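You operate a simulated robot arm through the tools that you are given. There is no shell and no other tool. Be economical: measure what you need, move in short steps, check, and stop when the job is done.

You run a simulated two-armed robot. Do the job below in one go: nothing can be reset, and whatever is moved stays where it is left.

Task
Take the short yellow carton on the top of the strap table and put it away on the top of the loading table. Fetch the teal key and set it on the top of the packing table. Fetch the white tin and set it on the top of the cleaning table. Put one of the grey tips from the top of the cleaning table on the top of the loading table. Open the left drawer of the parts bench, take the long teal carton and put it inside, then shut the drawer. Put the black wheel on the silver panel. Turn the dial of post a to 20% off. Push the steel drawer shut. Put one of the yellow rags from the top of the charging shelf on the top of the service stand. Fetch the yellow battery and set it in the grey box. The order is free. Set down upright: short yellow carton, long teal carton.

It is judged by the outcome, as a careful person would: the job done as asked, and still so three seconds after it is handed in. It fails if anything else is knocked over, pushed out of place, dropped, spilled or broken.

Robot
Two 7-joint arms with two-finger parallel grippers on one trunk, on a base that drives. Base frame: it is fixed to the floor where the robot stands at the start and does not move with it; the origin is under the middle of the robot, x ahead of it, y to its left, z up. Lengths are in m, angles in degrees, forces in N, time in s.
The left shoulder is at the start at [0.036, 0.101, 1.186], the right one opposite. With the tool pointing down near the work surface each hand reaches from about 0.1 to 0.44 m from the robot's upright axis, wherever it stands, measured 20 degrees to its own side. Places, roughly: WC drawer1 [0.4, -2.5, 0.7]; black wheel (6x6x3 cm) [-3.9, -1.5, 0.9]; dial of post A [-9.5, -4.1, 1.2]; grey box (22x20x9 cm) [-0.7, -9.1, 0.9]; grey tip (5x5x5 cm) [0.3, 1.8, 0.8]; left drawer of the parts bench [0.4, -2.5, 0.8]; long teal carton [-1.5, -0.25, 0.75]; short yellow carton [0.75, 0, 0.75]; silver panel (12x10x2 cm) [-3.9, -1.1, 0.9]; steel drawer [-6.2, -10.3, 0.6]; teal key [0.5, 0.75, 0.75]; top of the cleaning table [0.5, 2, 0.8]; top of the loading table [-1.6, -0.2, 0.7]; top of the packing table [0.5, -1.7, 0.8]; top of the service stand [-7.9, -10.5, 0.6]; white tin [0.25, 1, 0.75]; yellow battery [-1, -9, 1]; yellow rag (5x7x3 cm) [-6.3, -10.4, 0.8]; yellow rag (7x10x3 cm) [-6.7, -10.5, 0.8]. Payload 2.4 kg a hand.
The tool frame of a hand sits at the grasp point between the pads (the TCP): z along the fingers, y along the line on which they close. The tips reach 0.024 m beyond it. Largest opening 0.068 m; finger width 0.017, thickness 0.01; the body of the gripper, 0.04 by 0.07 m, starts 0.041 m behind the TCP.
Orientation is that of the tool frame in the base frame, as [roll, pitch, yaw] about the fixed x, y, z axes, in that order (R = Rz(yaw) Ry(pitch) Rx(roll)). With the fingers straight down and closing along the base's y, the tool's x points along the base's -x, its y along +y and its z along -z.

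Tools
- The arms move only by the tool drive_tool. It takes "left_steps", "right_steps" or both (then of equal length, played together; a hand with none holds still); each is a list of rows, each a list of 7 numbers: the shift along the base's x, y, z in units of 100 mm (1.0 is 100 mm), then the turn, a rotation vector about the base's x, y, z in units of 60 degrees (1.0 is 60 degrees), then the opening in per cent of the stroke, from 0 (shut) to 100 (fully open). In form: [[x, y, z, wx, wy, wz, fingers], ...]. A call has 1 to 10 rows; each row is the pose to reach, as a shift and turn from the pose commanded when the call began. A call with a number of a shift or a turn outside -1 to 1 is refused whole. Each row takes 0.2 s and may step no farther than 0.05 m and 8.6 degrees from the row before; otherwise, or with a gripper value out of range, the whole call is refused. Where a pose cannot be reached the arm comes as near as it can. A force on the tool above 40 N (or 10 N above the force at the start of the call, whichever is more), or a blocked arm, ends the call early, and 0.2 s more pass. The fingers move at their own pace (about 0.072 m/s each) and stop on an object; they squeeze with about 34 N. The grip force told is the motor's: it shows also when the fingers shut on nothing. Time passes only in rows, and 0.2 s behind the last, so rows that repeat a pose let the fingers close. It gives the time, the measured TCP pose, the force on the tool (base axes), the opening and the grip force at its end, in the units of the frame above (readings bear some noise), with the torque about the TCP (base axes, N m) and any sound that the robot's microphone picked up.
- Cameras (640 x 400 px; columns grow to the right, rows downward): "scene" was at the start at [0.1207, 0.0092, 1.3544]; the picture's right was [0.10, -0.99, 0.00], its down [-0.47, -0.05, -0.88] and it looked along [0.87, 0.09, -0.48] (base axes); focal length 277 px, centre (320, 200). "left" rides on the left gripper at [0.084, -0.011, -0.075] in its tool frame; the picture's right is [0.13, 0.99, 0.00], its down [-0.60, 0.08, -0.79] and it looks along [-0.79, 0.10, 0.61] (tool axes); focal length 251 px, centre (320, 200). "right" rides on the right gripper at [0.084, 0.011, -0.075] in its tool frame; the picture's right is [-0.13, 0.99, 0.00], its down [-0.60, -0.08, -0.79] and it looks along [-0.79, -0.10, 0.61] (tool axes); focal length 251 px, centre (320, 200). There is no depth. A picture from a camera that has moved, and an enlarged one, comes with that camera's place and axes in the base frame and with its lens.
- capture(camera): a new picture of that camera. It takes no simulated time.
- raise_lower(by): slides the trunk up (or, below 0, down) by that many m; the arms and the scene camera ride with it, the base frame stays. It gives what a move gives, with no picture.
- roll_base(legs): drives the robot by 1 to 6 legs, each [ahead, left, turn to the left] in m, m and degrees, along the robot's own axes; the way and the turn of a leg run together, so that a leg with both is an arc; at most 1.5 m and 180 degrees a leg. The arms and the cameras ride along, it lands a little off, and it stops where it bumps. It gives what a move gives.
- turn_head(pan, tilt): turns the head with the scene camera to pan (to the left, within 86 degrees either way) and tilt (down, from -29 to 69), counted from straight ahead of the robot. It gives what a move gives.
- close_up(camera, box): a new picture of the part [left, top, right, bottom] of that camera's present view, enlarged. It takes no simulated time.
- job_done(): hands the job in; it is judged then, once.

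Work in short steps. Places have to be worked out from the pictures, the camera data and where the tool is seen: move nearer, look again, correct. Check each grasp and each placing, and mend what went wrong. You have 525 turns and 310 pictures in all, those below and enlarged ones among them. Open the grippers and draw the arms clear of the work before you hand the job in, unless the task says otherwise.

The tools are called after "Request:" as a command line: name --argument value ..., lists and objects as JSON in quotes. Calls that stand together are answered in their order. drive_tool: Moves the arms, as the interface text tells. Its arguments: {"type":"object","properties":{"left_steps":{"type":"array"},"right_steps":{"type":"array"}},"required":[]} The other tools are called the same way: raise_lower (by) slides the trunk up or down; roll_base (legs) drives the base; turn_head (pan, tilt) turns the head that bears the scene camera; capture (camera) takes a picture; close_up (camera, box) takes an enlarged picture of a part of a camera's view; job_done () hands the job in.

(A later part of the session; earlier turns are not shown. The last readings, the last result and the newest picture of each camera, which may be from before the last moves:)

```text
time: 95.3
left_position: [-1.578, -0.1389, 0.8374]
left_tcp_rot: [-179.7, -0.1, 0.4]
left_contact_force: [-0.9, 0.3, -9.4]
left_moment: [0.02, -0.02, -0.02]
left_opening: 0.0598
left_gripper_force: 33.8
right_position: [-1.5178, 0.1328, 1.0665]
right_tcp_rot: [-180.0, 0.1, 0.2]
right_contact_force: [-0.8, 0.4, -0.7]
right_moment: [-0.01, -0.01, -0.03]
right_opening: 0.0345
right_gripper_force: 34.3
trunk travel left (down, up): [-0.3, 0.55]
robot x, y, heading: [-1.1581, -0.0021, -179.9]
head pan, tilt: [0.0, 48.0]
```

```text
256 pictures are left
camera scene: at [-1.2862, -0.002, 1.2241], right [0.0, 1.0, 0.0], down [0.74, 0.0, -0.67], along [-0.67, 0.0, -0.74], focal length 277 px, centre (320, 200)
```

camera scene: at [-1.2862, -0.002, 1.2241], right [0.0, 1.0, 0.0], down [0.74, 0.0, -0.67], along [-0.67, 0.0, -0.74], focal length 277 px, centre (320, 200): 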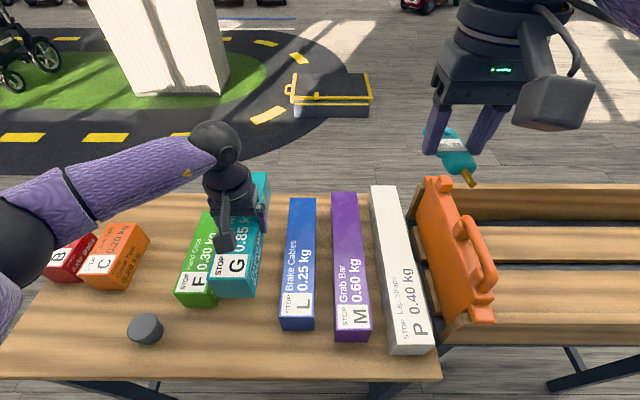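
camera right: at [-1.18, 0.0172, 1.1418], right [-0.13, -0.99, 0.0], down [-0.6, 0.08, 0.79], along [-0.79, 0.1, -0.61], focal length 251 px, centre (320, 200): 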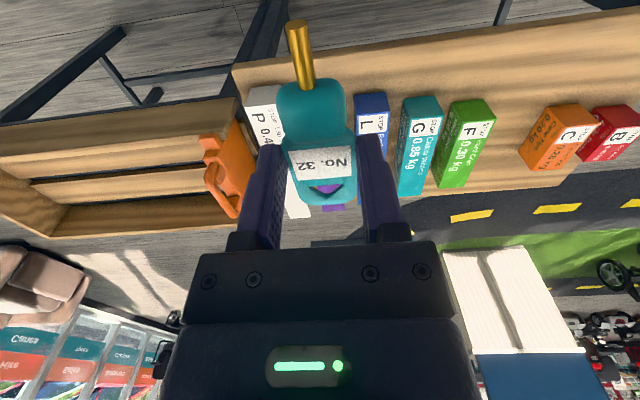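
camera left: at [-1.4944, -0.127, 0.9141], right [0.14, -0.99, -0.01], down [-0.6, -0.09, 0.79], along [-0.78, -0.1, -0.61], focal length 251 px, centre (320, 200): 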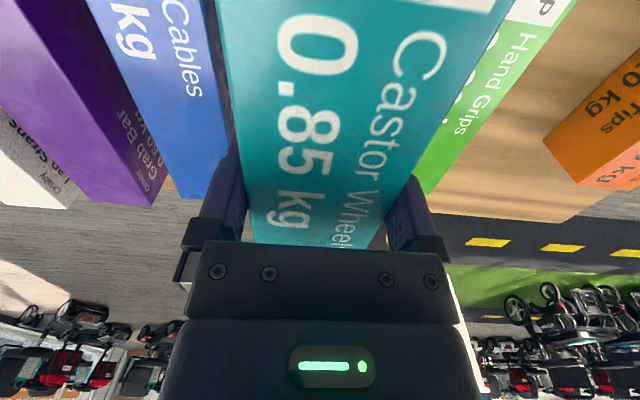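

Held firmly. I raise the left hand, back off, turn around and head to the packing table.

Request:
drive_tool --left_steps '[[0, 0, 0.4, 0, 0, 0, 0], [0.2, 0, 0.8, 0, 0, 0, 0], [0.4, 0, 1.0, 0, 0, 0, 0]]'

Request:
drive_tool --left_steps '[[0.2, 0, 0.4, 0, 0, 0, 0], [0.4, 0, 0.8, 0, 0, 0, 0], [0.4, 0, 1.0, 0, 0, 0, 0]]'

Request:
roll_base --legs '[[-0.5, 0, 0], [0, 0, 180], [0, -1.3, 0]]'

Request:
turn_head --pan -10 --tilt 30

Request:
capture --camera "scene"

```text
time: 96.1
left_position: [-1.5375, -0.1373, 0.9381]
left_tcp_rot: [-179.5, -0.1, 0.4]
left_contact_force: [-1.0, -0.1, -8.0]
left_moment: [0.0, -0.02, 0.01]
left_opening: 0.06
left_gripper_force: 34.4
right_position: [-1.516, 0.1329, 1.0654]
right_tcp_rot: [180.0, 0.0, 0.2]
right_contact_force: [-0.1, -1.0, -0.2]
right_moment: [-0.04, 0.02, 0.03]
right_opening: 0.0343
right_gripper_force: 33.7
trunk travel left (down, up): [-0.3, 0.55]
robot x, y, heading: [-1.1563, 0.0, -179.5]
head pan, tilt: [0.0, 48.0]
```

```text
time: 96.9
left_position: [-1.4988, -0.1388, 1.0382]
left_tcp_rot: [-179.6, 0.0, 0.4]
left_contact_force: [0.2, 0.0, -9.0]
left_moment: [0.0, -0.01, -0.01]
left_opening: 0.0599
left_gripper_force: 34.0
right_position: [-1.5157, 0.1328, 1.0652]
right_tcp_rot: [-180.0, 0.0, 0.3]
right_contact_force: [0.5, 0.6, -0.8]
right_moment: [-0.04, 0.03, -0.01]
right_opening: 0.0346
right_gripper_force: 33.9
trunk travel left (down, up): [-0.3, 0.55]
robot x, y, heading: [-1.1527, 0.0, -179.8]
head pan, tilt: [0.0, 48.0]
```

```text
time: 113.2
left_position: [-0.3057, -1.146, 1.0381]
left_tcp_rot: [-179.6, 0.0, 179.7]
left_contact_force: [-0.9, -0.3, -8.2]
left_moment: [-0.02, -0.01, 0.01]
left_opening: 0.06
left_gripper_force: 33.9
right_position: [-0.2922, -1.418, 1.066]
right_tcp_rot: [179.9, 0.0, 179.5]
right_contact_force: [0.1, -0.9, -0.9]
right_moment: [0.0, 0.01, 0.01]
right_opening: 0.0345
right_gripper_force: 34.1
trunk travel left (down, up): [-0.3, 0.55]
robot x, y, heading: [-0.6523, -1.2763, -0.4]
head pan, tilt: [0.0, 48.0]
```

```text
time: 114.0
left_position: [-0.3057, -1.1459, 1.0384]
left_tcp_rot: [-179.6, -0.1, 179.6]
left_contact_force: [-0.5, 0.7, -7.9]
left_moment: [0.0, 0.04, -0.01]
left_opening: 0.06
left_gripper_force: 34.0
right_position: [-0.2918, -1.4178, 1.0658]
right_tcp_rot: [180.0, 0.0, 179.5]
right_contact_force: [-0.2, 0.7, -0.4]
right_moment: [0.02, -0.02, 0.02]
right_opening: 0.0343
right_gripper_force: 33.7
trunk travel left (down, up): [-0.3, 0.55]
robot x, y, heading: [-0.6486, -1.279, -0.5]
head pan, tilt: [-10.0, 30.0]
```

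```text
255 pictures are left
camera scene: at [-0.5132, -1.2958, 1.2508], right [-0.18, -0.98, 0.0], down [-0.49, 0.09, -0.87], along [0.85, -0.16, -0.5], focal length 277 px, centre (320, 200)
```

scene: 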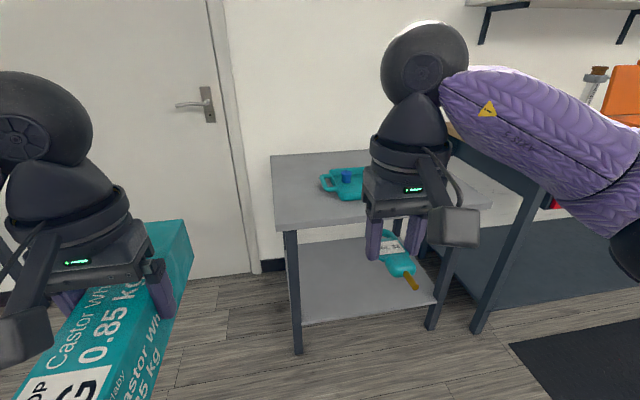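

The packing table front edge is about x=0.11, left end y≈-1.32. I drive ahead so the right hand with the key comes above its free left part.

Request:
roll_base --legs '[[0.5, -0.06, 0.5]]'

Request:
turn_head --pan -20 --tilt 48

Request:
capture --camera "scene"

Request:
capture --camera "right"

```text
time: 117.0
left_position: [0.1944, -1.2063, 1.0383]
left_tcp_rot: [-179.5, -0.1, -179.9]
left_contact_force: [-0.7, -0.4, -8.0]
left_moment: [-0.01, 0.05, -0.04]
left_opening: 0.0599
left_gripper_force: 34.1
right_position: [0.2105, -1.4761, 1.0654]
right_tcp_rot: [179.9, 0.0, 179.9]
right_contact_force: [1.1, -0.7, 0.2]
right_moment: [0.01, -0.01, 0.03]
right_opening: 0.0346
right_gripper_force: 34.4
trunk travel left (down, up): [-0.3, 0.55]
robot x, y, heading: [-0.1505, -1.3419, -0.1]
head pan, tilt: [-10.0, 30.0]
```

```text
time: 117.8
left_position: [0.1945, -1.2051, 1.039]
left_tcp_rot: [-179.5, -0.1, -179.9]
left_contact_force: [0.0, 0.1, -8.1]
left_moment: [0.01, 0.05, 0.02]
left_opening: 0.0601
left_gripper_force: 34.0
right_position: [0.2101, -1.4778, 1.0651]
right_tcp_rot: [180.0, 0.0, 179.9]
right_contact_force: [0.8, -0.2, 0.6]
right_moment: [0.02, 0.04, -0.03]
right_opening: 0.0344
right_gripper_force: 34.3
trunk travel left (down, up): [-0.3, 0.55]
robot x, y, heading: [-0.1486, -1.3447, -0.2]
head pan, tilt: [-20.0, 48.0]
```

```text
254 pictures are left
camera scene: at [-0.027, -1.3682, 1.2242], right [-0.34, -0.94, 0.0], down [-0.7, 0.25, -0.67], along [0.63, -0.23, -0.74], focal length 277 px, centre (320, 200)
```

scene: 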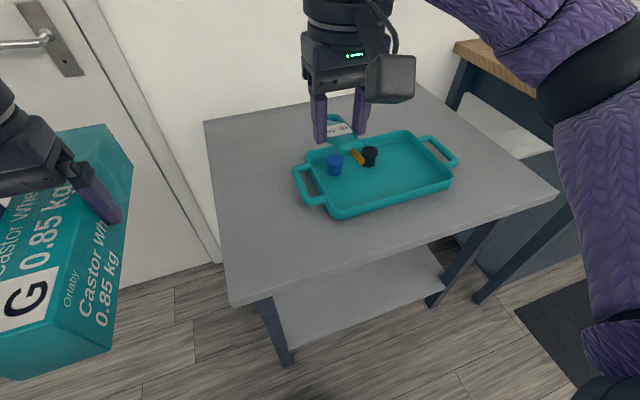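

```text
253 pictures are left
camera right: at [0.1267, -1.4651, 1.1407], right [0.13, 0.99, 0.0], down [0.6, -0.08, 0.79], along [0.79, -0.1, -0.61], focal length 251 px, centre (320, 200)
```

right: 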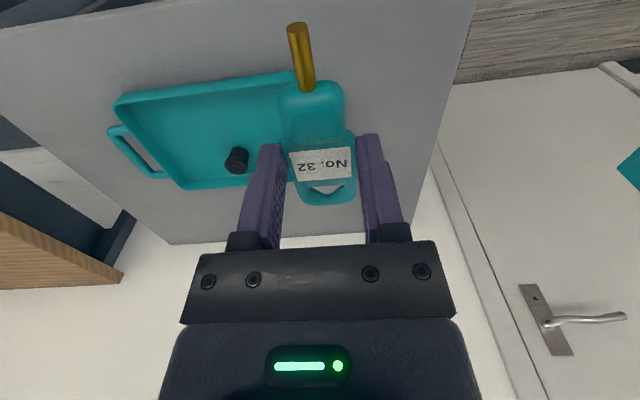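

Free area left of the tray: I aim for (0.30, -1.385). Moving a little ahead then the hand over.

Request:
roll_base --legs '[[0.07, 0, 0]]'

Request:
drive_tool --right_steps '[[0.05, 0.3, -0.2, 0, 0, 0, 0], [0.1, 0.6, -0.5, 0, 0, 0, 0], [0.2, 0.92, -0.8, 0, 0, 0, 0], [0.2, 0.92, -1.0, 0, 0, 0, 0]]'

Request:
drive_tool --right_steps '[[0, 0, -0.4, 0, 0, 0, 0], [0, 0, -0.8, 0, 0, 0, 0]]'

Request:
capture --camera "right"

Request:
capture --camera "scene"

```text
time: 118.8
left_position: [0.2646, -1.2059, 1.0375]
left_tcp_rot: [-179.6, 0.0, -179.9]
left_contact_force: [-0.2, 0.1, -9.1]
left_moment: [-0.01, -0.01, -0.01]
left_opening: 0.0601
left_gripper_force: 33.8
right_position: [0.2803, -1.4778, 1.0661]
right_tcp_rot: [180.0, -0.1, 179.7]
right_contact_force: [-0.3, 0.5, -0.4]
right_moment: [0.0, 0.0, -0.01]
right_opening: 0.0344
right_gripper_force: 33.4
trunk travel left (down, up): [-0.3, 0.55]
robot x, y, heading: [-0.0821, -1.3396, 0.1]
head pan, tilt: [-20.0, 48.0]
```

```text
time: 119.8
left_position: [0.2644, -1.2062, 1.0382]
left_tcp_rot: [-179.6, 0.0, -179.9]
left_contact_force: [-0.4, 0.4, -8.5]
left_moment: [-0.01, 0.02, -0.01]
left_opening: 0.06
left_gripper_force: 33.5
right_position: [0.2994, -1.3863, 0.9676]
right_tcp_rot: [179.9, 0.0, 179.8]
right_contact_force: [0.3, 0.0, -0.5]
right_moment: [0.0, -0.01, -0.04]
right_opening: 0.0342
right_gripper_force: 34.2
trunk travel left (down, up): [-0.3, 0.55]
robot x, y, heading: [-0.0797, -1.3405, 0.1]
head pan, tilt: [-20.0, 48.0]
```

```text
time: 120.4
left_position: [0.2656, -1.2061, 1.0379]
left_tcp_rot: [-179.6, -0.1, -179.9]
left_contact_force: [1.0, 0.2, -7.4]
left_moment: [0.0, 0.03, -0.02]
left_opening: 0.0596
left_gripper_force: 34.2
right_position: [0.2992, -1.3868, 0.8877]
right_tcp_rot: [180.0, 0.0, 179.8]
right_contact_force: [0.7, 0.1, -0.2]
right_moment: [-0.01, -0.03, -0.02]
right_opening: 0.0345
right_gripper_force: 33.4
trunk travel left (down, up): [-0.3, 0.55]
robot x, y, heading: [-0.078, -1.3392, 0.1]
head pan, tilt: [-20.0, 48.0]
```

```text
252 pictures are left
camera right: at [0.2158, -1.3751, 0.9624], right [0.13, 0.99, 0.0], down [0.6, -0.08, 0.79], along [0.79, -0.1, -0.61], focal length 251 px, centre (320, 200)
```

right: 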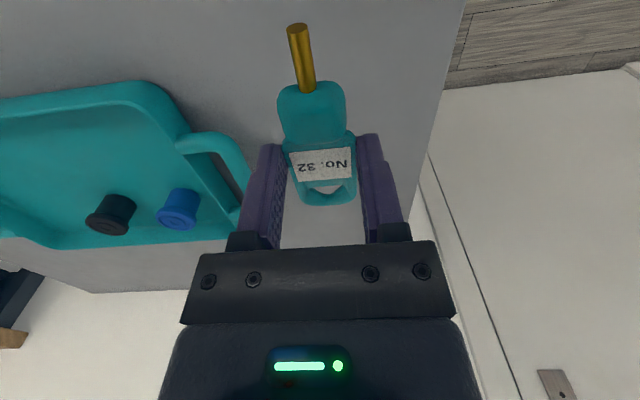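

```text
251 pictures are left
camera scene: at [0.0422, -1.3685, 1.2241], right [-0.34, -0.94, 0.0], down [-0.7, 0.26, -0.67], along [0.63, -0.23, -0.74], focal length 277 px, centre (320, 200)
```

scene: 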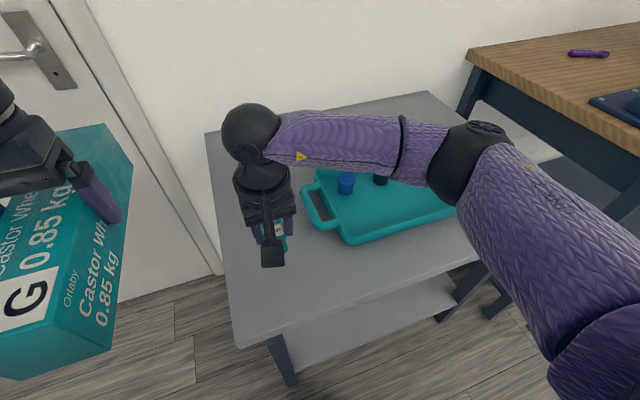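

Well placed. I lower in fine steps.

Request:
drive_tool --right_steps '[[0, 0, -0.2, 0, 0, 0, 0], [0, 0, -0.4, 0, 0, 0, 0], [0, 0, -0.44, 0, 0, 0, 0], [0, 0, -0.48, 0, 0, 0, 0], [0, 0, -0.52, 0, 0, 0, 0], [0, 0, -0.56, 0, 0, 0, 0], [0, 0, -0.6, 0, 0, 0, 0], [0, 0, -0.64, 0, 0, 0, 0], [0, 0, -0.68, 0, 0, 0, 0]]'

```text
time: 122.4
left_position: [0.2635, -1.2059, 1.0378]
left_tcp_rot: [-179.6, -0.1, -180.0]
left_contact_force: [0.1, -0.2, -8.4]
left_moment: [-0.02, 0.01, -0.04]
left_opening: 0.0599
left_gripper_force: 33.9
right_position: [0.3001, -1.3851, 0.8179]
right_tcp_rot: [180.0, -0.1, 179.8]
right_contact_force: [0.3, -0.2, 0.5]
right_moment: [-0.01, -0.01, -0.01]
right_opening: 0.0346
right_gripper_force: 33.7
trunk travel left (down, up): [-0.3, 0.55]
robot x, y, heading: [-0.08, -1.3405, -0.2]
head pan, tilt: [-20.0, 48.0]
```

Request:
drive_tool --right_steps '[[0, 0, -0.04, 0, 0, 0, 0], [0, 0, -0.08, 0, 0, 0, 0], [0, 0, -0.12, 0, 0, 0, 0], [0, 0, -0.16, 0, 0, 0, 0], [0, 0, -0.2, 0, 0, 0, 0], [0, 0, -0.24, 0, 0, 0, 0], [0, 0, -0.28, 0, 0, 0, 0], [0, 0, -0.32, 0, 0, 0, 0], [0, 0, -0.36, 0, 0, 0, 0]]'

Request:
capture --camera "right"

```text
time: 124.4
left_position: [0.2626, -1.2069, 1.0382]
left_tcp_rot: [-179.6, 0.1, -179.9]
left_contact_force: [0.3, -0.7, -7.8]
left_moment: [-0.02, 0.03, 0.04]
left_opening: 0.0597
left_gripper_force: 34.2
right_position: [0.2994, -1.3853, 0.7841]
right_tcp_rot: [179.9, 0.2, 179.8]
right_contact_force: [2.4, -1.5, 29.8]
right_moment: [-0.19, 0.08, 0.06]
right_opening: 0.0342
right_gripper_force: 34.3
trunk travel left (down, up): [-0.3, 0.55]
robot x, y, heading: [-0.0801, -1.343, 0.1]
head pan, tilt: [-20.0, 48.0]
```

```text
250 pictures are left
camera right: at [0.2148, -1.374, 0.8585], right [0.13, 0.99, 0.0], down [0.6, -0.08, 0.8], along [0.79, -0.1, -0.61], focal length 251 px, centre (320, 200)
```

right: 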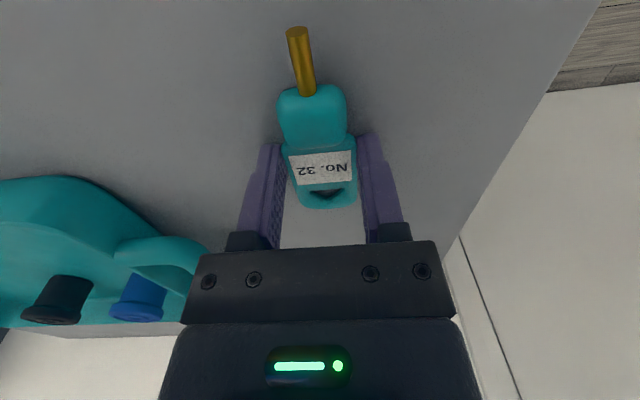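

Contact. I release and rise.

Request:
drive_tool --right_steps '[[0, 0, 0.03, 0, 0, 0, 75], [0, 0, 0.03, 0, 0, 0, 75], [0, 0, 0.03, 0, 0, 0, 75], [0, 0, 0.3, 0, 0, 0, 75], [0, 0, 0.7, 0, 0, 0, 75], [0, 0, 1.0, 0, 0, 0, 75]]'

Request:
drive_tool --right_steps '[[0, 0, 0.4, 0, 0, 0, 75], [0, 0, 0.8, 0, 0, 0, 75], [0, -0.3, 1.0, 0, 0, 0, 75], [0, -0.7, 1.0, 0, 0, 0, 75]]'

Request:
capture --camera "scene"

```text
time: 125.8
left_position: [0.2637, -1.2065, 1.0382]
left_tcp_rot: [-179.6, -0.2, -179.9]
left_contact_force: [-0.1, 0.9, -8.4]
left_moment: [0.0, 0.06, 0.01]
left_opening: 0.0599
left_gripper_force: 34.2
right_position: [0.2981, -1.3838, 0.8826]
right_tcp_rot: [180.0, 0.0, 179.9]
right_contact_force: [-0.9, 0.6, 0.9]
right_moment: [-0.02, 0.03, 0.01]
right_opening: 0.051
right_gripper_force: 0.1
trunk travel left (down, up): [-0.3, 0.55]
robot x, y, heading: [-0.0781, -1.3406, -0.2]
head pan, tilt: [-20.0, 48.0]
```

```text
time: 126.8
left_position: [0.2642, -1.207, 1.0389]
left_tcp_rot: [-179.6, -0.1, -179.9]
left_contact_force: [0.2, -0.5, -8.3]
left_moment: [-0.01, 0.0, -0.05]
left_opening: 0.0598
left_gripper_force: 33.9
right_position: [0.2981, -1.4567, 0.9839]
right_tcp_rot: [-180.0, 0.0, 179.8]
right_contact_force: [0.3, 0.1, -0.4]
right_moment: [0.01, 0.01, 0.01]
right_opening: 0.0509
right_gripper_force: 0.0
trunk travel left (down, up): [-0.3, 0.55]
robot x, y, heading: [-0.0806, -1.3418, -0.3]
head pan, tilt: [-20.0, 48.0]
```

```text
249 pictures are left
camera scene: at [0.0421, -1.3687, 1.2241], right [-0.34, -0.94, 0.0], down [-0.7, 0.26, -0.67], along [0.63, -0.23, -0.74], focal length 277 px, centre (320, 200)
```

scene: 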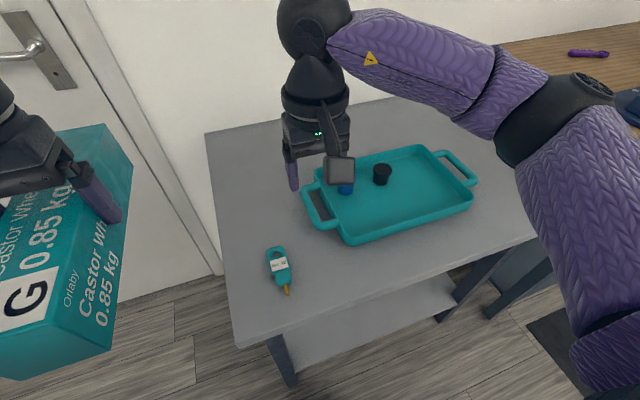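

Key placed. Now back off and move along to the parts bench.

Request:
roll_base --legs '[[-0.55, 0, 0], [0, -1.0, 0]]'

Request:
turn_head --pan -5 --tilt 25

Request:
capture --camera "scene"

```text
time: 134.8
left_position: [-0.2906, -2.2204, 1.0386]
left_tcp_rot: [-179.5, -0.2, 179.1]
left_contact_force: [-0.2, 0.5, -8.6]
left_moment: [0.0, 0.02, -0.01]
left_opening: 0.0599
left_gripper_force: 34.2
right_position: [-0.2612, -2.4712, 0.984]
right_tcp_rot: [-179.9, -0.1, 178.6]
right_contact_force: [0.4, -0.6, 0.5]
right_moment: [0.04, 0.0, 0.0]
right_opening: 0.0511
right_gripper_force: 0.1
trunk travel left (down, up): [-0.3, 0.55]
robot x, y, heading: [-0.6367, -2.3477, -0.9]
head pan, tilt: [-20.0, 48.0]
```

```text
time: 135.7
left_position: [-0.2903, -2.2206, 1.0379]
left_tcp_rot: [-179.6, -0.1, 178.8]
left_contact_force: [-0.8, 0.0, -7.9]
left_moment: [0.0, 0.01, -0.03]
left_opening: 0.06
left_gripper_force: 33.5
right_position: [-0.2617, -2.4715, 0.9835]
right_tcp_rot: [-180.0, 0.1, 178.7]
right_contact_force: [-0.1, -0.1, -0.3]
right_moment: [0.0, -0.02, 0.01]
right_opening: 0.0514
right_gripper_force: 0.1
trunk travel left (down, up): [-0.3, 0.55]
robot x, y, heading: [-0.6365, -2.3475, -0.9]
head pan, tilt: [-5.0, 25.0]
```

```text
248 pictures are left
camera scene: at [-0.4977, -2.36, 1.2588], right [-0.11, -0.99, 0.0], down [-0.42, 0.05, -0.91], along [0.9, -0.1, -0.42], focal length 277 px, centre (320, 200)
```

scene: 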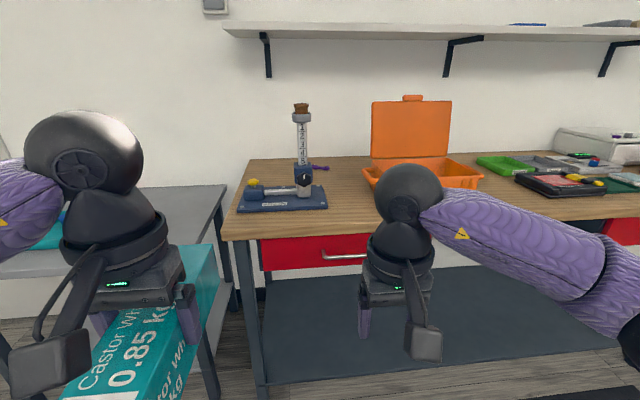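

The red left drawer with a bar handle is in view. I enlarge it.

Request:
close_up --camera "scene" --box '[210, 170, 430, 310]'

Request:
capture --camera "right"

```text
2.86 times, centred on (320, 240) of scene
camera zoom: at [-0.4977, -2.36, 1.2588], right [-0.11, -0.99, 0.0], down [-0.42, 0.05, -0.91], along [0.9, -0.1, -0.42], focal length 792 px, centre (320, 86)
```

zoom: 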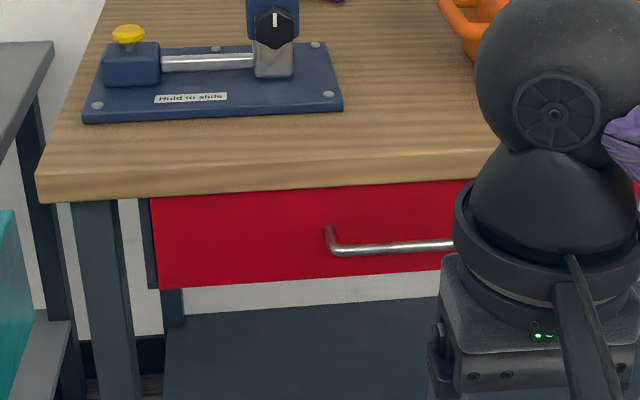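

```text
246 pictures are left
camera right: at [-0.3443, -2.4578, 1.0577], right [0.15, 0.99, 0.0], down [0.6, -0.09, 0.79], along [0.78, -0.12, -0.61], focal length 251 px, centre (320, 200)
```

right: 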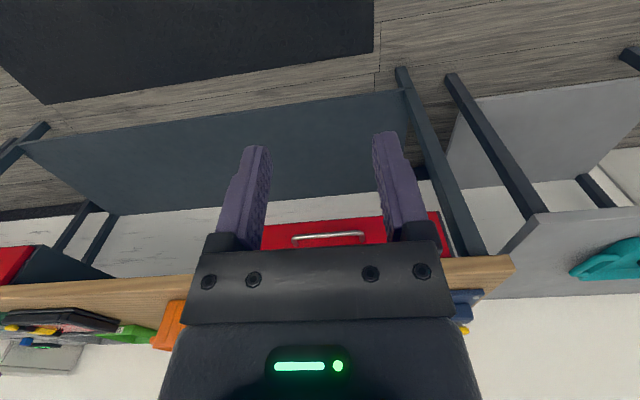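

Triangulated handle: bar at x≈0.096, z≈0.81, y −2.44…−2.58, drawer front at x≈0.13. I will grip it with the right hand horizontal (fingers closing vertically); first I yaw the right wrist and pull the left hand back a little.

Request:
drive_tool --right_steps '[[0, 0, 0, 0, 0, -0.14, 100], [0, 0, 0, 0, 0, -0.28, 100], [0, 0, 0, 0, 0, -0.42, 100], [0, 0, 0, 0, 0, -0.56, 100], [0, 0, 0, 0, 0, -0.7, 100], [0, 0, 0, 0, 0, -0.75, 100]]' --left_steps '[[-0.1, 0, 0, 0, 0, 0, 0], [-0.3, 0, 0, 0, 0, 0, 0], [-0.5, 0, 0, 0, 0, 0, 0], [-0.6, 0, 0, 0, 0, 0, 0], [-0.7, 0, 0, 0, 0, 0, 0], [-0.7, 0, 0, 0, 0, 0, 0]]'

Request:
drive_tool --right_steps '[[0, 0, 0, 0, 0, -0.14, 100], [0, 0, 0, 0, 0, -0.28, 100], [0, 0, 0, 0, 0, -0.42, 100], [0, 0, 0, 0, 0, -0.56, 100], [0, 0, 0, 0, 0, -0.7, 100], [0, 0, 0, 0, 0, -0.73, 100]]'

Request:
drive_tool --right_steps '[[0, 0, 0, 0, -0.14, 0, 100], [0, 0, 0, 0, -0.28, 0, 100], [0, 0, 0, 0, -0.42, 0, 100], [0, 0, 0, 0, -0.56, 0, 100], [0, 0, 0, 0, -0.7, 0, 100], [0, 0, 0, 0, -0.75, 0, 100]]'

Request:
drive_tool --right_steps '[[0, 0, 0, 0, -0.14, 0, 100], [0, 0, 0, 0, -0.28, 0, 100], [0, 0, 0, 0, -0.42, 0, 100], [0, 0, 0, 0, -0.56, 0, 100], [0, 0, 0, 0, -0.7, 0, 100], [0, 0, 0, 0, -0.75, 0, 100]]'

```text
time: 137.1
left_position: [-0.3608, -2.22, 1.0377]
left_tcp_rot: [-179.7, -0.1, 179.0]
left_contact_force: [-0.4, -0.4, -8.4]
left_moment: [0.0, 0.07, 0.0]
left_opening: 0.0598
left_gripper_force: 33.7
right_position: [-0.2597, -2.4718, 0.9818]
right_tcp_rot: [-180.0, 0.0, 133.6]
right_contact_force: [0.4, -0.3, 0.2]
right_moment: [0.03, 0.02, -0.01]
right_opening: 0.0682
right_gripper_force: 0.0
trunk travel left (down, up): [-0.3, 0.55]
robot x, y, heading: [-0.6349, -2.3483, -1.1]
head pan, tilt: [-5.0, 25.0]
```

```text
time: 138.5
left_position: [-0.3622, -2.219, 1.0367]
left_tcp_rot: [-179.6, -0.1, 178.9]
left_contact_force: [0.1, 0.2, -8.6]
left_moment: [-0.02, 0.0, -0.04]
left_opening: 0.06
left_gripper_force: 34.2
right_position: [-0.2608, -2.4721, 0.9832]
right_tcp_rot: [-179.9, 0.0, 89.8]
right_contact_force: [0.4, -0.1, 1.5]
right_moment: [0.0, -0.01, -0.01]
right_opening: 0.068
right_gripper_force: 0.0
trunk travel left (down, up): [-0.3, 0.55]
robot x, y, heading: [-0.6383, -2.3451, -1.2]
head pan, tilt: [-5.0, 25.0]
```

```text
time: 139.9
left_position: [-0.3622, -2.2211, 1.0371]
left_tcp_rot: [-179.6, -0.1, 179.0]
left_contact_force: [0.1, 0.3, -7.7]
left_moment: [0.02, 0.03, 0.0]
left_opening: 0.0595
left_gripper_force: 34.3
right_position: [-0.2605, -2.471, 0.9842]
right_tcp_rot: [134.9, -0.1, 89.9]
right_contact_force: [0.3, -0.2, 0.3]
right_moment: [0.01, -0.02, 0.0]
right_opening: 0.0682
right_gripper_force: 0.2
trunk travel left (down, up): [-0.3, 0.55]
robot x, y, heading: [-0.6371, -2.3493, -1.1]
head pan, tilt: [-5.0, 25.0]
```

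```text
time: 141.3
left_position: [-0.361, -2.2208, 1.0384]
left_tcp_rot: [-179.7, -0.1, 179.1]
left_contact_force: [0.4, 0.3, -7.7]
left_moment: [-0.03, 0.02, 0.01]
left_opening: 0.0599
left_gripper_force: 33.5
right_position: [-0.2564, -2.4664, 0.9835]
right_tcp_rot: [116.5, -0.1, 90.5]
right_contact_force: [0.6, 0.3, 0.4]
right_moment: [0.0, 0.03, 0.0]
right_opening: 0.0681
right_gripper_force: 0.1
right hand out of reach, approached as far as the arm can: row 3, 4, 5, 6
trunk travel left (down, up): [-0.3, 0.55]
robot x, y, heading: [-0.6363, -2.347, -1.2]
head pan, tilt: [-5.0, 25.0]
```

Pitch reached ~26° below horizontal, which is good enough. I lower the hand to handle height and centre on the handle in y.

Request:
drive_tool --right_steps '[[0, -0.1, -0.3, 0, 0, 0, 100], [0, -0.3, -0.6, 0, 0, 0, 100], [0, -0.4, -0.9, 0, 0, 0, 100]]'

Request:
drive_tool --right_steps '[[0, 0, -0.3, 0, -0.05, 0, 100], [0, 0, -0.6, 0, -0.15, 0, 100], [0, 0, -0.8, 0, -0.25, 0, 100], [0, 0, -0.8, 0, -0.35, 0, 100]]'

Request:
capture --camera "right"

Request:
turn_head --pan -15 --tilt 35

Request:
capture --camera "scene"

```text
time: 142.1
left_position: [-0.3606, -2.2201, 1.0368]
left_tcp_rot: [-179.6, -0.1, 179.0]
left_contact_force: [0.1, -0.5, -8.4]
left_moment: [-0.02, 0.02, 0.0]
left_opening: 0.0599
left_gripper_force: 33.6
right_position: [-0.257, -2.4686, 0.9736]
right_tcp_rot: [116.4, -0.1, 90.4]
right_contact_force: [0.4, 0.0, -0.2]
right_moment: [0.01, -0.01, 0.0]
right_opening: 0.068
right_gripper_force: 0.0
right hand out of reach, approached as far as the arm can: row 1, 2, 3
trunk travel left (down, up): [-0.3, 0.55]
robot x, y, heading: [-0.636, -2.3489, -1.0]
head pan, tilt: [-5.0, 25.0]
```

```text
time: 143.1
left_position: [-0.3608, -2.2177, 1.0376]
left_tcp_rot: [-179.5, -0.1, 179.0]
left_contact_force: [0.6, 1.7, -9.2]
left_moment: [-0.02, 0.03, 0.02]
left_opening: 0.0598
left_gripper_force: 33.6
right_position: [-0.2659, -2.4329, 0.9475]
right_tcp_rot: [118.0, -1.7, 89.3]
right_contact_force: [-0.2, 0.4, -0.5]
right_moment: [0.0, 0.02, -0.06]
right_opening: 0.068
right_gripper_force: 0.0
right hand out of reach, approached as far as the arm can: row 1, 2, 3, 4
trunk travel left (down, up): [-0.3, 0.55]
robot x, y, heading: [-0.6379, -2.3491, -1.3]
head pan, tilt: [-5.0, 25.0]
```

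```text
245 pictures are left
camera right: at [-0.3248, -2.3486, 0.9957], right [0.46, -0.16, 0.87], down [-0.74, -0.6, 0.28], along [0.48, -0.78, -0.4], focal length 251 px, centre (320, 200)
```

right: 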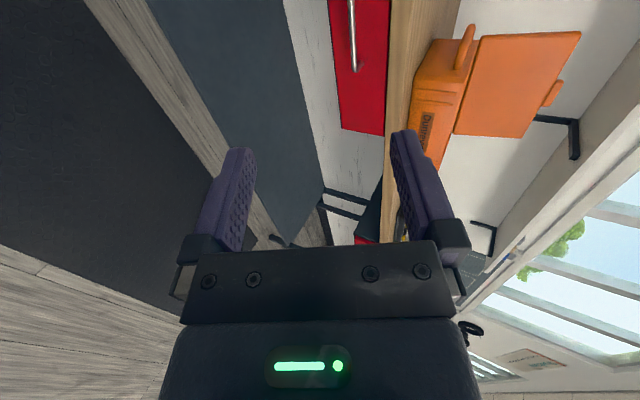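

```text
time: 143.8
left_position: [-0.3606, -2.2214, 1.0369]
left_tcp_rot: [-179.6, -0.1, 179.0]
left_contact_force: [0.0, 0.1, -8.6]
left_moment: [0.01, -0.01, 0.0]
left_opening: 0.0599
left_gripper_force: 33.7
right_position: [-0.2647, -2.4363, 0.9476]
right_tcp_rot: [118.0, -1.8, 89.3]
right_contact_force: [0.3, -0.8, -0.7]
right_moment: [-0.04, 0.01, 0.02]
right_opening: 0.0678
right_gripper_force: 0.1
trunk travel left (down, up): [-0.3, 0.55]
robot x, y, heading: [-0.6379, -2.3511, -1.0]
head pan, tilt: [-15.0, 35.0]
```

```text
244 pictures are left
camera scene: at [-0.5049, -2.3745, 1.2432], right [-0.28, -0.96, 0.0], down [-0.55, 0.16, -0.82], along [0.79, -0.23, -0.57], focal length 277 px, centre (320, 200)
```

scene: 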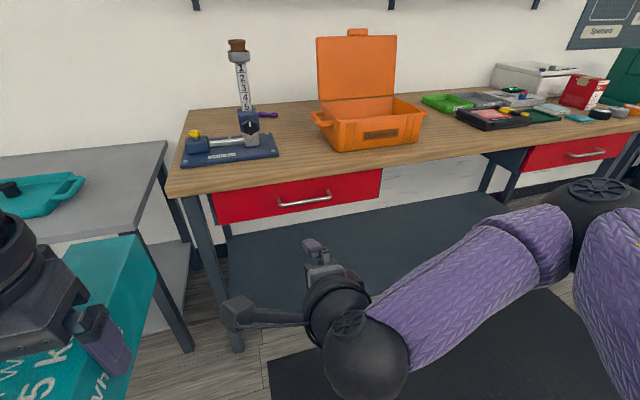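

I lower the trunk so the hand comes to handle height, then raise the left hand again and strafe to centre on the handle.

Request:
raise_lower --by -0.13

Request:
drive_tool --left_steps '[[0, 0, 0.4, 0, 0, 0, 0], [0, 0, 0.8, 0, 0, 0, 0], [0, 0, 1.0, 0, 0, 0, 0], [-0.1, 0, 1.0, 0, 0, 0, 0]]'

Request:
roll_base --legs '[[0.2, -0.07, 1.0]]'

Request:
capture --camera "right"

Request:
capture --camera "scene"

```text
time: 145.4
left_position: [-0.3608, -2.2205, 0.9079]
left_tcp_rot: [-179.6, 0.0, 179.0]
left_contact_force: [0.0, 0.2, -7.9]
left_moment: [-0.04, 0.02, 0.01]
left_opening: 0.0598
left_gripper_force: 33.7
right_position: [-0.2597, -2.4361, 0.8046]
right_tcp_rot: [119.8, -1.8, 89.2]
right_contact_force: [-0.2, 0.7, 0.2]
right_moment: [0.02, 0.01, 0.03]
right_opening: 0.0676
right_gripper_force: 0.0
trunk travel left (down, up): [-0.17, 0.68]
robot x, y, heading: [-0.6366, -2.3512, -1.2]
head pan, tilt: [-15.0, 35.0]
```

```text
time: 146.4
left_position: [-0.3697, -2.2216, 1.0083]
left_tcp_rot: [-179.6, -0.1, 179.0]
left_contact_force: [-0.3, -0.1, -8.5]
left_moment: [-0.02, 0.02, -0.01]
left_opening: 0.0599
left_gripper_force: 33.6
right_position: [-0.2591, -2.4344, 0.8046]
right_tcp_rot: [119.7, -1.9, 89.2]
right_contact_force: [-0.4, 0.1, -0.4]
right_moment: [0.0, -0.01, 0.0]
right_opening: 0.068
right_gripper_force: 0.0
trunk travel left (down, up): [-0.17, 0.68]
robot x, y, heading: [-0.6365, -2.3489, -1.4]
head pan, tilt: [-15.0, 35.0]
```

```text
time: 148.0
left_position: [-0.1753, -2.2877, 1.0081]
left_tcp_rot: [-179.6, 0.0, 180.0]
left_contact_force: [-1.6, -0.5, -8.9]
left_moment: [-0.02, 0.02, 0.03]
left_opening: 0.0598
left_gripper_force: 33.9
right_position: [-0.0597, -2.5001, 0.8057]
right_tcp_rot: [119.7, -1.8, 90.2]
right_contact_force: [-0.1, 0.1, -0.9]
right_moment: [0.01, 0.03, 0.01]
right_opening: 0.0681
right_gripper_force: 0.1
trunk travel left (down, up): [-0.17, 0.68]
robot x, y, heading: [-0.436, -2.4183, -0.1]
head pan, tilt: [-15.0, 35.0]
```

```text
243 pictures are left
camera right: at [-0.1195, -2.4171, 0.8539], right [0.49, -0.15, 0.86], down [-0.73, -0.62, 0.3], along [0.48, -0.77, -0.42], focal length 251 px, centre (320, 200)
```

right: 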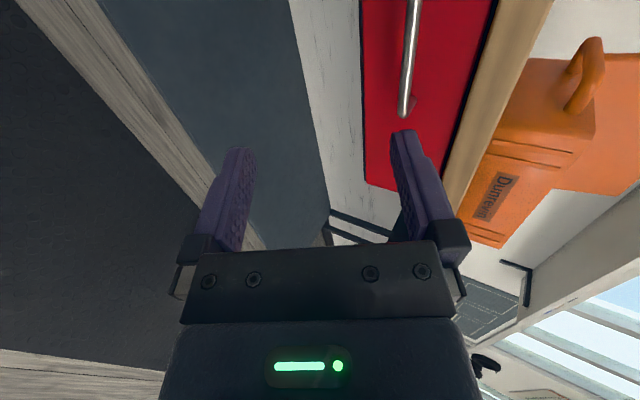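

```text
242 pictures are left
camera scene: at [-0.2743, -2.4435, 1.1108], right [-0.26, -0.96, 0.0], down [-0.55, 0.15, -0.82], along [0.79, -0.21, -0.57], focal length 277 px, centre (320, 200)
```

scene: 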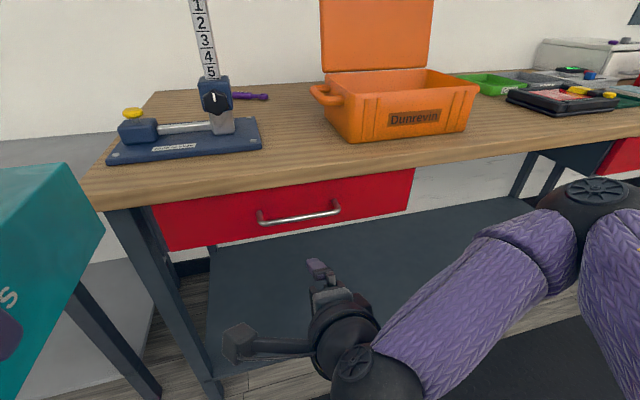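

Handle bar now estimated at z≈0.79, x≈0.10–0.125. I lower 8 mm and creep ahead 8 cm, then look.

Request:
raise_lower --by -0.008

Request:
roll_base --legs '[[0.08, -0.01, 0]]'

Request:
capture --camera "right"

Request:
close_up --camera "scene" --box '[220, 150, 440, 340]'

```text
time: 148.6
left_position: [-0.175, -2.2887, 1.0011]
left_tcp_rot: [-179.6, -0.1, 179.9]
left_contact_force: [0.7, 0.2, -8.6]
left_moment: [-0.03, 0.05, 0.01]
left_opening: 0.0601
left_gripper_force: 33.4
right_position: [-0.0578, -2.4992, 0.7965]
right_tcp_rot: [119.6, -1.9, 90.1]
right_contact_force: [0.4, 0.6, -0.2]
right_moment: [0.02, -0.02, -0.01]
right_opening: 0.0679
right_gripper_force: 0.2
trunk travel left (down, up): [-0.162, 0.688]
robot x, y, heading: [-0.4382, -2.4175, -0.1]
head pan, tilt: [-15.0, 35.0]
```

```text
time: 149.7
left_position: [-0.0948, -2.2978, 1.0002]
left_tcp_rot: [-179.6, -0.1, -180.0]
left_contact_force: [0.1, -0.1, -7.7]
left_moment: [0.03, 0.0, -0.02]
left_opening: 0.0601
left_gripper_force: 33.9
right_position: [0.0201, -2.5098, 0.796]
right_tcp_rot: [119.8, -1.8, 90.0]
right_contact_force: [-0.2, 0.1, 0.2]
right_moment: [0.04, 0.01, -0.01]
right_opening: 0.0681
right_gripper_force: 0.0
trunk travel left (down, up): [-0.162, 0.688]
robot x, y, heading: [-0.3618, -2.4276, 0.1]
head pan, tilt: [-15.0, 35.0]
```

```text
241 pictures are left
camera right: at [-0.0392, -2.4268, 0.8454], right [0.49, -0.15, 0.86], down [-0.73, -0.62, 0.31], along [0.48, -0.77, -0.42], focal length 251 px, centre (320, 200)
```

right: 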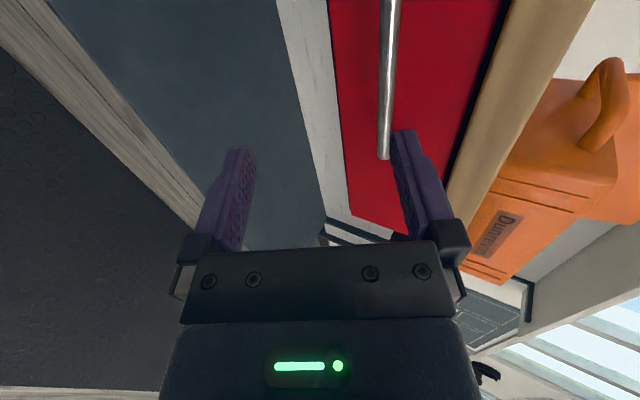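

```text
2.11 times, centred on (330, 245) of scene
camera zoom: at [-0.193, -2.4538, 1.1026], right [-0.26, -0.96, 0.0], down [-0.55, 0.15, -0.82], along [0.79, -0.22, -0.57], focal length 584 px, centre (299, 105)
```

zoom: 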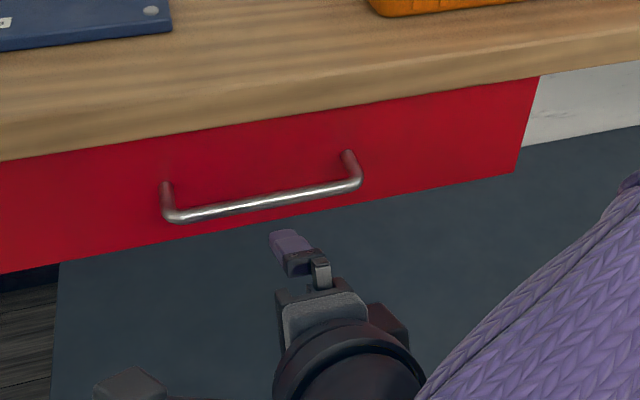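

The bar is at x≈0.12, z≈0.79. I advance 8.7 cm so it lies between the finger tips.

Request:
roll_base --legs '[[0.087, 0, 0]]'

Request:
capture --camera "right"

Request:
close_up --camera "scene" --box '[220, 150, 440, 340]'

```text
time: 150.8
left_position: [-0.0089, -2.2978, 0.9992]
left_tcp_rot: [-179.6, -0.1, 179.9]
left_contact_force: [0.1, 0.7, -8.2]
left_moment: [0.0, -0.01, 0.01]
left_opening: 0.06
left_gripper_force: 33.7
right_position: [0.1068, -2.5103, 0.7959]
right_tcp_rot: [119.7, -1.8, 90.1]
right_contact_force: [0.5, 0.7, 0.3]
right_moment: [0.0, -0.03, -0.01]
right_opening: 0.0678
right_gripper_force: 0.1
trunk travel left (down, up): [-0.162, 0.688]
robot x, y, heading: [-0.2754, -2.4307, -0.5]
head pan, tilt: [-15.0, 35.0]
```

```text
239 pictures are left
camera right: at [0.0476, -2.4271, 0.8454], right [0.49, -0.15, 0.86], down [-0.73, -0.62, 0.31], along [0.48, -0.77, -0.42], focal length 251 px, centre (320, 200)
```

right: 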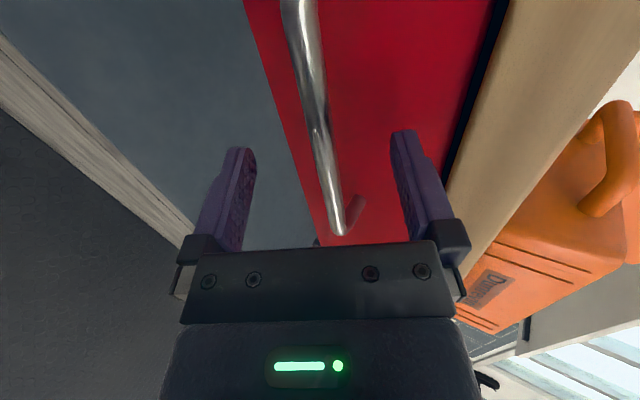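

```text
2.11 times, centred on (330, 245) of scene
camera zoom: at [-0.1062, -2.4541, 1.1026], right [-0.26, -0.96, 0.0], down [-0.55, 0.15, -0.82], along [0.79, -0.21, -0.57], focal length 584 px, centre (299, 105)
```

zoom: 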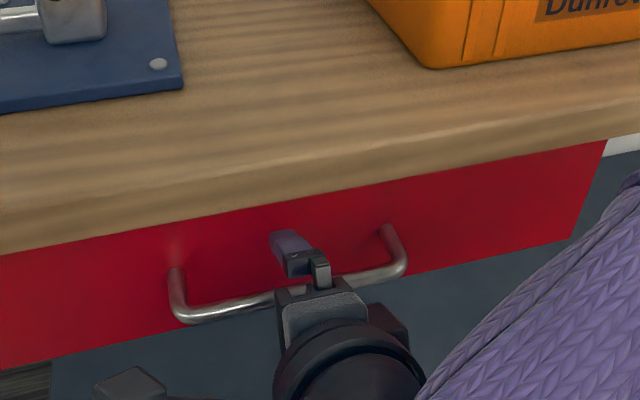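

The bar is between the fingers. I close the grip.

Request:
drive_tool --right_steps '[[0, 0, 0, 0, 0, 0, 50], [0, 0, 0, 0, 0, 0, 0], [0, 0, 0, 0, 0, 0, 0], [0, 0, 0, 0, 0, 0, 0], [0, 0, 0, 0, 0, 0, 0]]'

```text
time: 151.9
left_position: [-0.0103, -2.2981, 1.0013]
left_tcp_rot: [-179.7, 0.0, -180.0]
left_contact_force: [-0.7, 1.0, -7.9]
left_moment: [0.01, 0.05, 0.03]
left_opening: 0.0599
left_gripper_force: 33.8
right_position: [0.1061, -2.5095, 0.7981]
right_tcp_rot: [119.2, -1.8, 90.1]
right_contact_force: [2.4, -4.6, 33.0]
right_moment: [-0.6, -0.66, 0.06]
right_opening: 0.0119
right_gripper_force: 32.5
trunk travel left (down, up): [-0.162, 0.688]
robot x, y, heading: [-0.2754, -2.4305, -0.0]
head pan, tilt: [-15.0, 35.0]
```

Gripped on the bar (12 mm). I ease the height 3 mm and then pull by driving back slowly.

Request:
drive_tool --right_steps '[[0, 0, 0.03, 0, 0, 0, 0], [0, 0, 0.03, 0, 0, 0, 0]]'

Request:
roll_base --legs '[[-0.06, 0, 0]]'

Request:
capture --camera "scene"

```text
time: 152.6
left_position: [-0.0106, -2.2983, 1.0007]
left_tcp_rot: [-179.7, 0.0, -179.9]
left_contact_force: [-0.7, -0.5, -7.4]
left_moment: [0.01, 0.02, 0.02]
left_opening: 0.06
left_gripper_force: 33.8
right_position: [0.1071, -2.5098, 0.7986]
right_tcp_rot: [119.8, -1.7, 90.1]
right_contact_force: [-1.4, -5.8, 19.5]
right_moment: [-0.36, -0.3, 0.5]
right_opening: 0.0119
right_gripper_force: 32.2
trunk travel left (down, up): [-0.162, 0.688]
robot x, y, heading: [-0.2735, -2.4285, -0.2]
head pan, tilt: [-15.0, 35.0]
```

```text
time: 153.5
left_position: [-0.0703, -2.2988, 1.0009]
left_tcp_rot: [-179.7, -0.2, -179.9]
left_contact_force: [1.2, -1.1, -7.5]
left_moment: [-0.03, 0.03, -0.01]
left_opening: 0.0598
left_gripper_force: 33.9
right_position: [0.0459, -2.5095, 0.799]
right_tcp_rot: [119.7, -1.7, 90.1]
right_contact_force: [-0.6, -6.3, 10.0]
right_moment: [-0.6, -0.23, 0.07]
right_opening: 0.0119
right_gripper_force: 32.4
trunk travel left (down, up): [-0.162, 0.688]
robot x, y, heading: [-0.3341, -2.4323, -0.1]
head pan, tilt: [-15.0, 35.0]
```

```text
237 pictures are left
camera scene: at [-0.1684, -2.4544, 1.1026], right [-0.26, -0.96, 0.0], down [-0.55, 0.15, -0.82], along [0.79, -0.21, -0.57], focal length 277 px, centre (320, 200)
```

scene: 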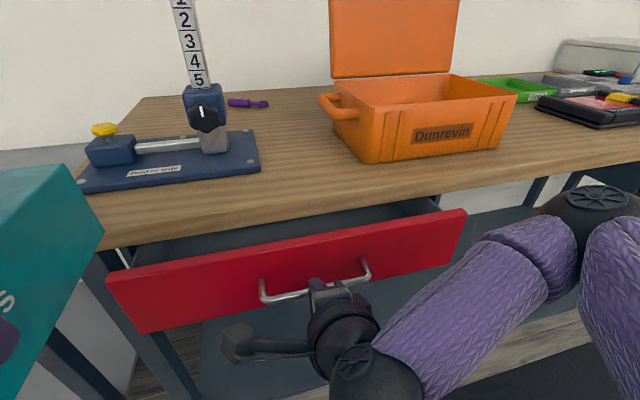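

The drawer opens. I pull 0.18 m more.

Request:
roll_base --legs '[[-0.18, 0, 0]]'

Request:
turn_head --pan 0 --tilt 45

Request:
capture --camera "scene"

```text
time: 155.0
left_position: [-0.2489, -2.2979, 0.9995]
left_tcp_rot: [-179.7, -0.2, 179.8]
left_contact_force: [0.0, -0.2, -8.7]
left_moment: [0.02, 0.02, -0.01]
left_opening: 0.0597
left_gripper_force: 34.1
right_position: [-0.1336, -2.5103, 0.7972]
right_tcp_rot: [119.7, -1.7, 89.9]
right_contact_force: [-1.1, -9.1, 5.9]
right_moment: [-0.54, -0.09, 0.13]
right_opening: 0.012
right_gripper_force: 32.1
trunk travel left (down, up): [-0.162, 0.688]
robot x, y, heading: [-0.5111, -2.4297, -0.1]
head pan, tilt: [-15.0, 35.0]
```

```text
time: 155.8
left_position: [-0.2498, -2.2981, 0.9997]
left_tcp_rot: [-179.6, -0.1, 179.8]
left_contact_force: [0.2, -0.1, -7.9]
left_moment: [-0.01, -0.02, 0.01]
left_opening: 0.0601
left_gripper_force: 33.8
right_position: [-0.1342, -2.5103, 0.7982]
right_tcp_rot: [119.8, -1.7, 89.8]
right_contact_force: [-2.3, -5.2, 3.1]
right_moment: [-0.42, -0.04, 0.42]
right_opening: 0.0118
right_gripper_force: 32.3
trunk travel left (down, up): [-0.162, 0.688]
robot x, y, heading: [-0.5141, -2.4282, -0.3]
head pan, tilt: [0.0, 45.0]
```

```text
236 pictures are left
camera scene: at [-0.3514, -2.431, 1.0879], right [-0.01, -1.0, 0.0], down [-0.71, 0.0, -0.71], along [0.71, 0.0, -0.71], focal length 277 px, centre (320, 200)
```

scene: 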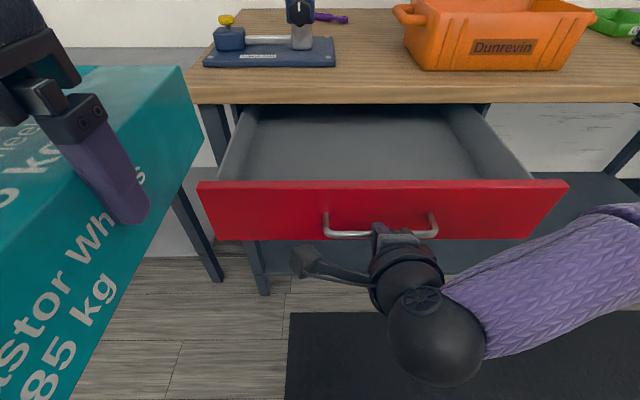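

The drawer is open and empty. I release the handle, back off, and lift the trunk.

Request:
drive_tool --right_steps '[[0, 0, 0, 0, 0, 0, 60], [0, 0, 0, 0, 0, 0, 100], [0, 0, 0, 0, 0, 0, 100], [0, 0, 0, 0, 0, 0, 100]]'

Request:
roll_base --legs '[[-0.12, 0, 0]]'

Request:
capture --camera "scene"

```text
time: 156.8
left_position: [-0.2487, -2.2987, 1.0006]
left_tcp_rot: [-179.6, -0.1, 179.9]
left_contact_force: [-0.1, -0.8, -8.3]
left_moment: [-0.01, 0.02, 0.0]
left_opening: 0.0601
left_gripper_force: 34.3
right_position: [-0.1344, -2.5093, 0.799]
right_tcp_rot: [119.7, -1.7, 89.9]
right_contact_force: [-0.8, 0.5, 0.6]
right_moment: [-0.01, 0.0, 0.03]
right_opening: 0.0681
right_gripper_force: 0.2
trunk travel left (down, up): [-0.162, 0.688]
robot x, y, heading: [-0.5154, -2.4338, -0.5]
head pan, tilt: [0.0, 45.0]
```

```text
time: 158.1
left_position: [-0.3709, -2.2959, 0.9999]
left_tcp_rot: [-179.6, -0.2, 179.9]
left_contact_force: [-0.1, 0.4, -8.4]
left_moment: [-0.01, 0.04, 0.0]
left_opening: 0.06
left_gripper_force: 34.0
right_position: [-0.255, -2.5084, 0.7984]
right_tcp_rot: [119.7, -1.7, 90.1]
right_contact_force: [-0.6, 0.1, 0.4]
right_moment: [0.0, 0.02, -0.03]
right_opening: 0.068
right_gripper_force: 0.0
trunk travel left (down, up): [-0.162, 0.688]
robot x, y, heading: [-0.6383, -2.4299, -0.3]
head pan, tilt: [0.0, 45.0]
```

```text
235 pictures are left
camera scene: at [-0.4723, -2.4298, 1.0878], right [0.0, -1.0, 0.0], down [-0.71, 0.0, -0.71], along [0.71, 0.0, -0.71], focal length 277 px, centre (320, 200)
```

scene: 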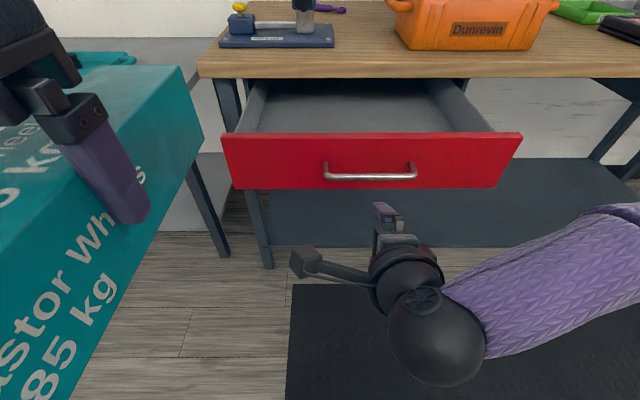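

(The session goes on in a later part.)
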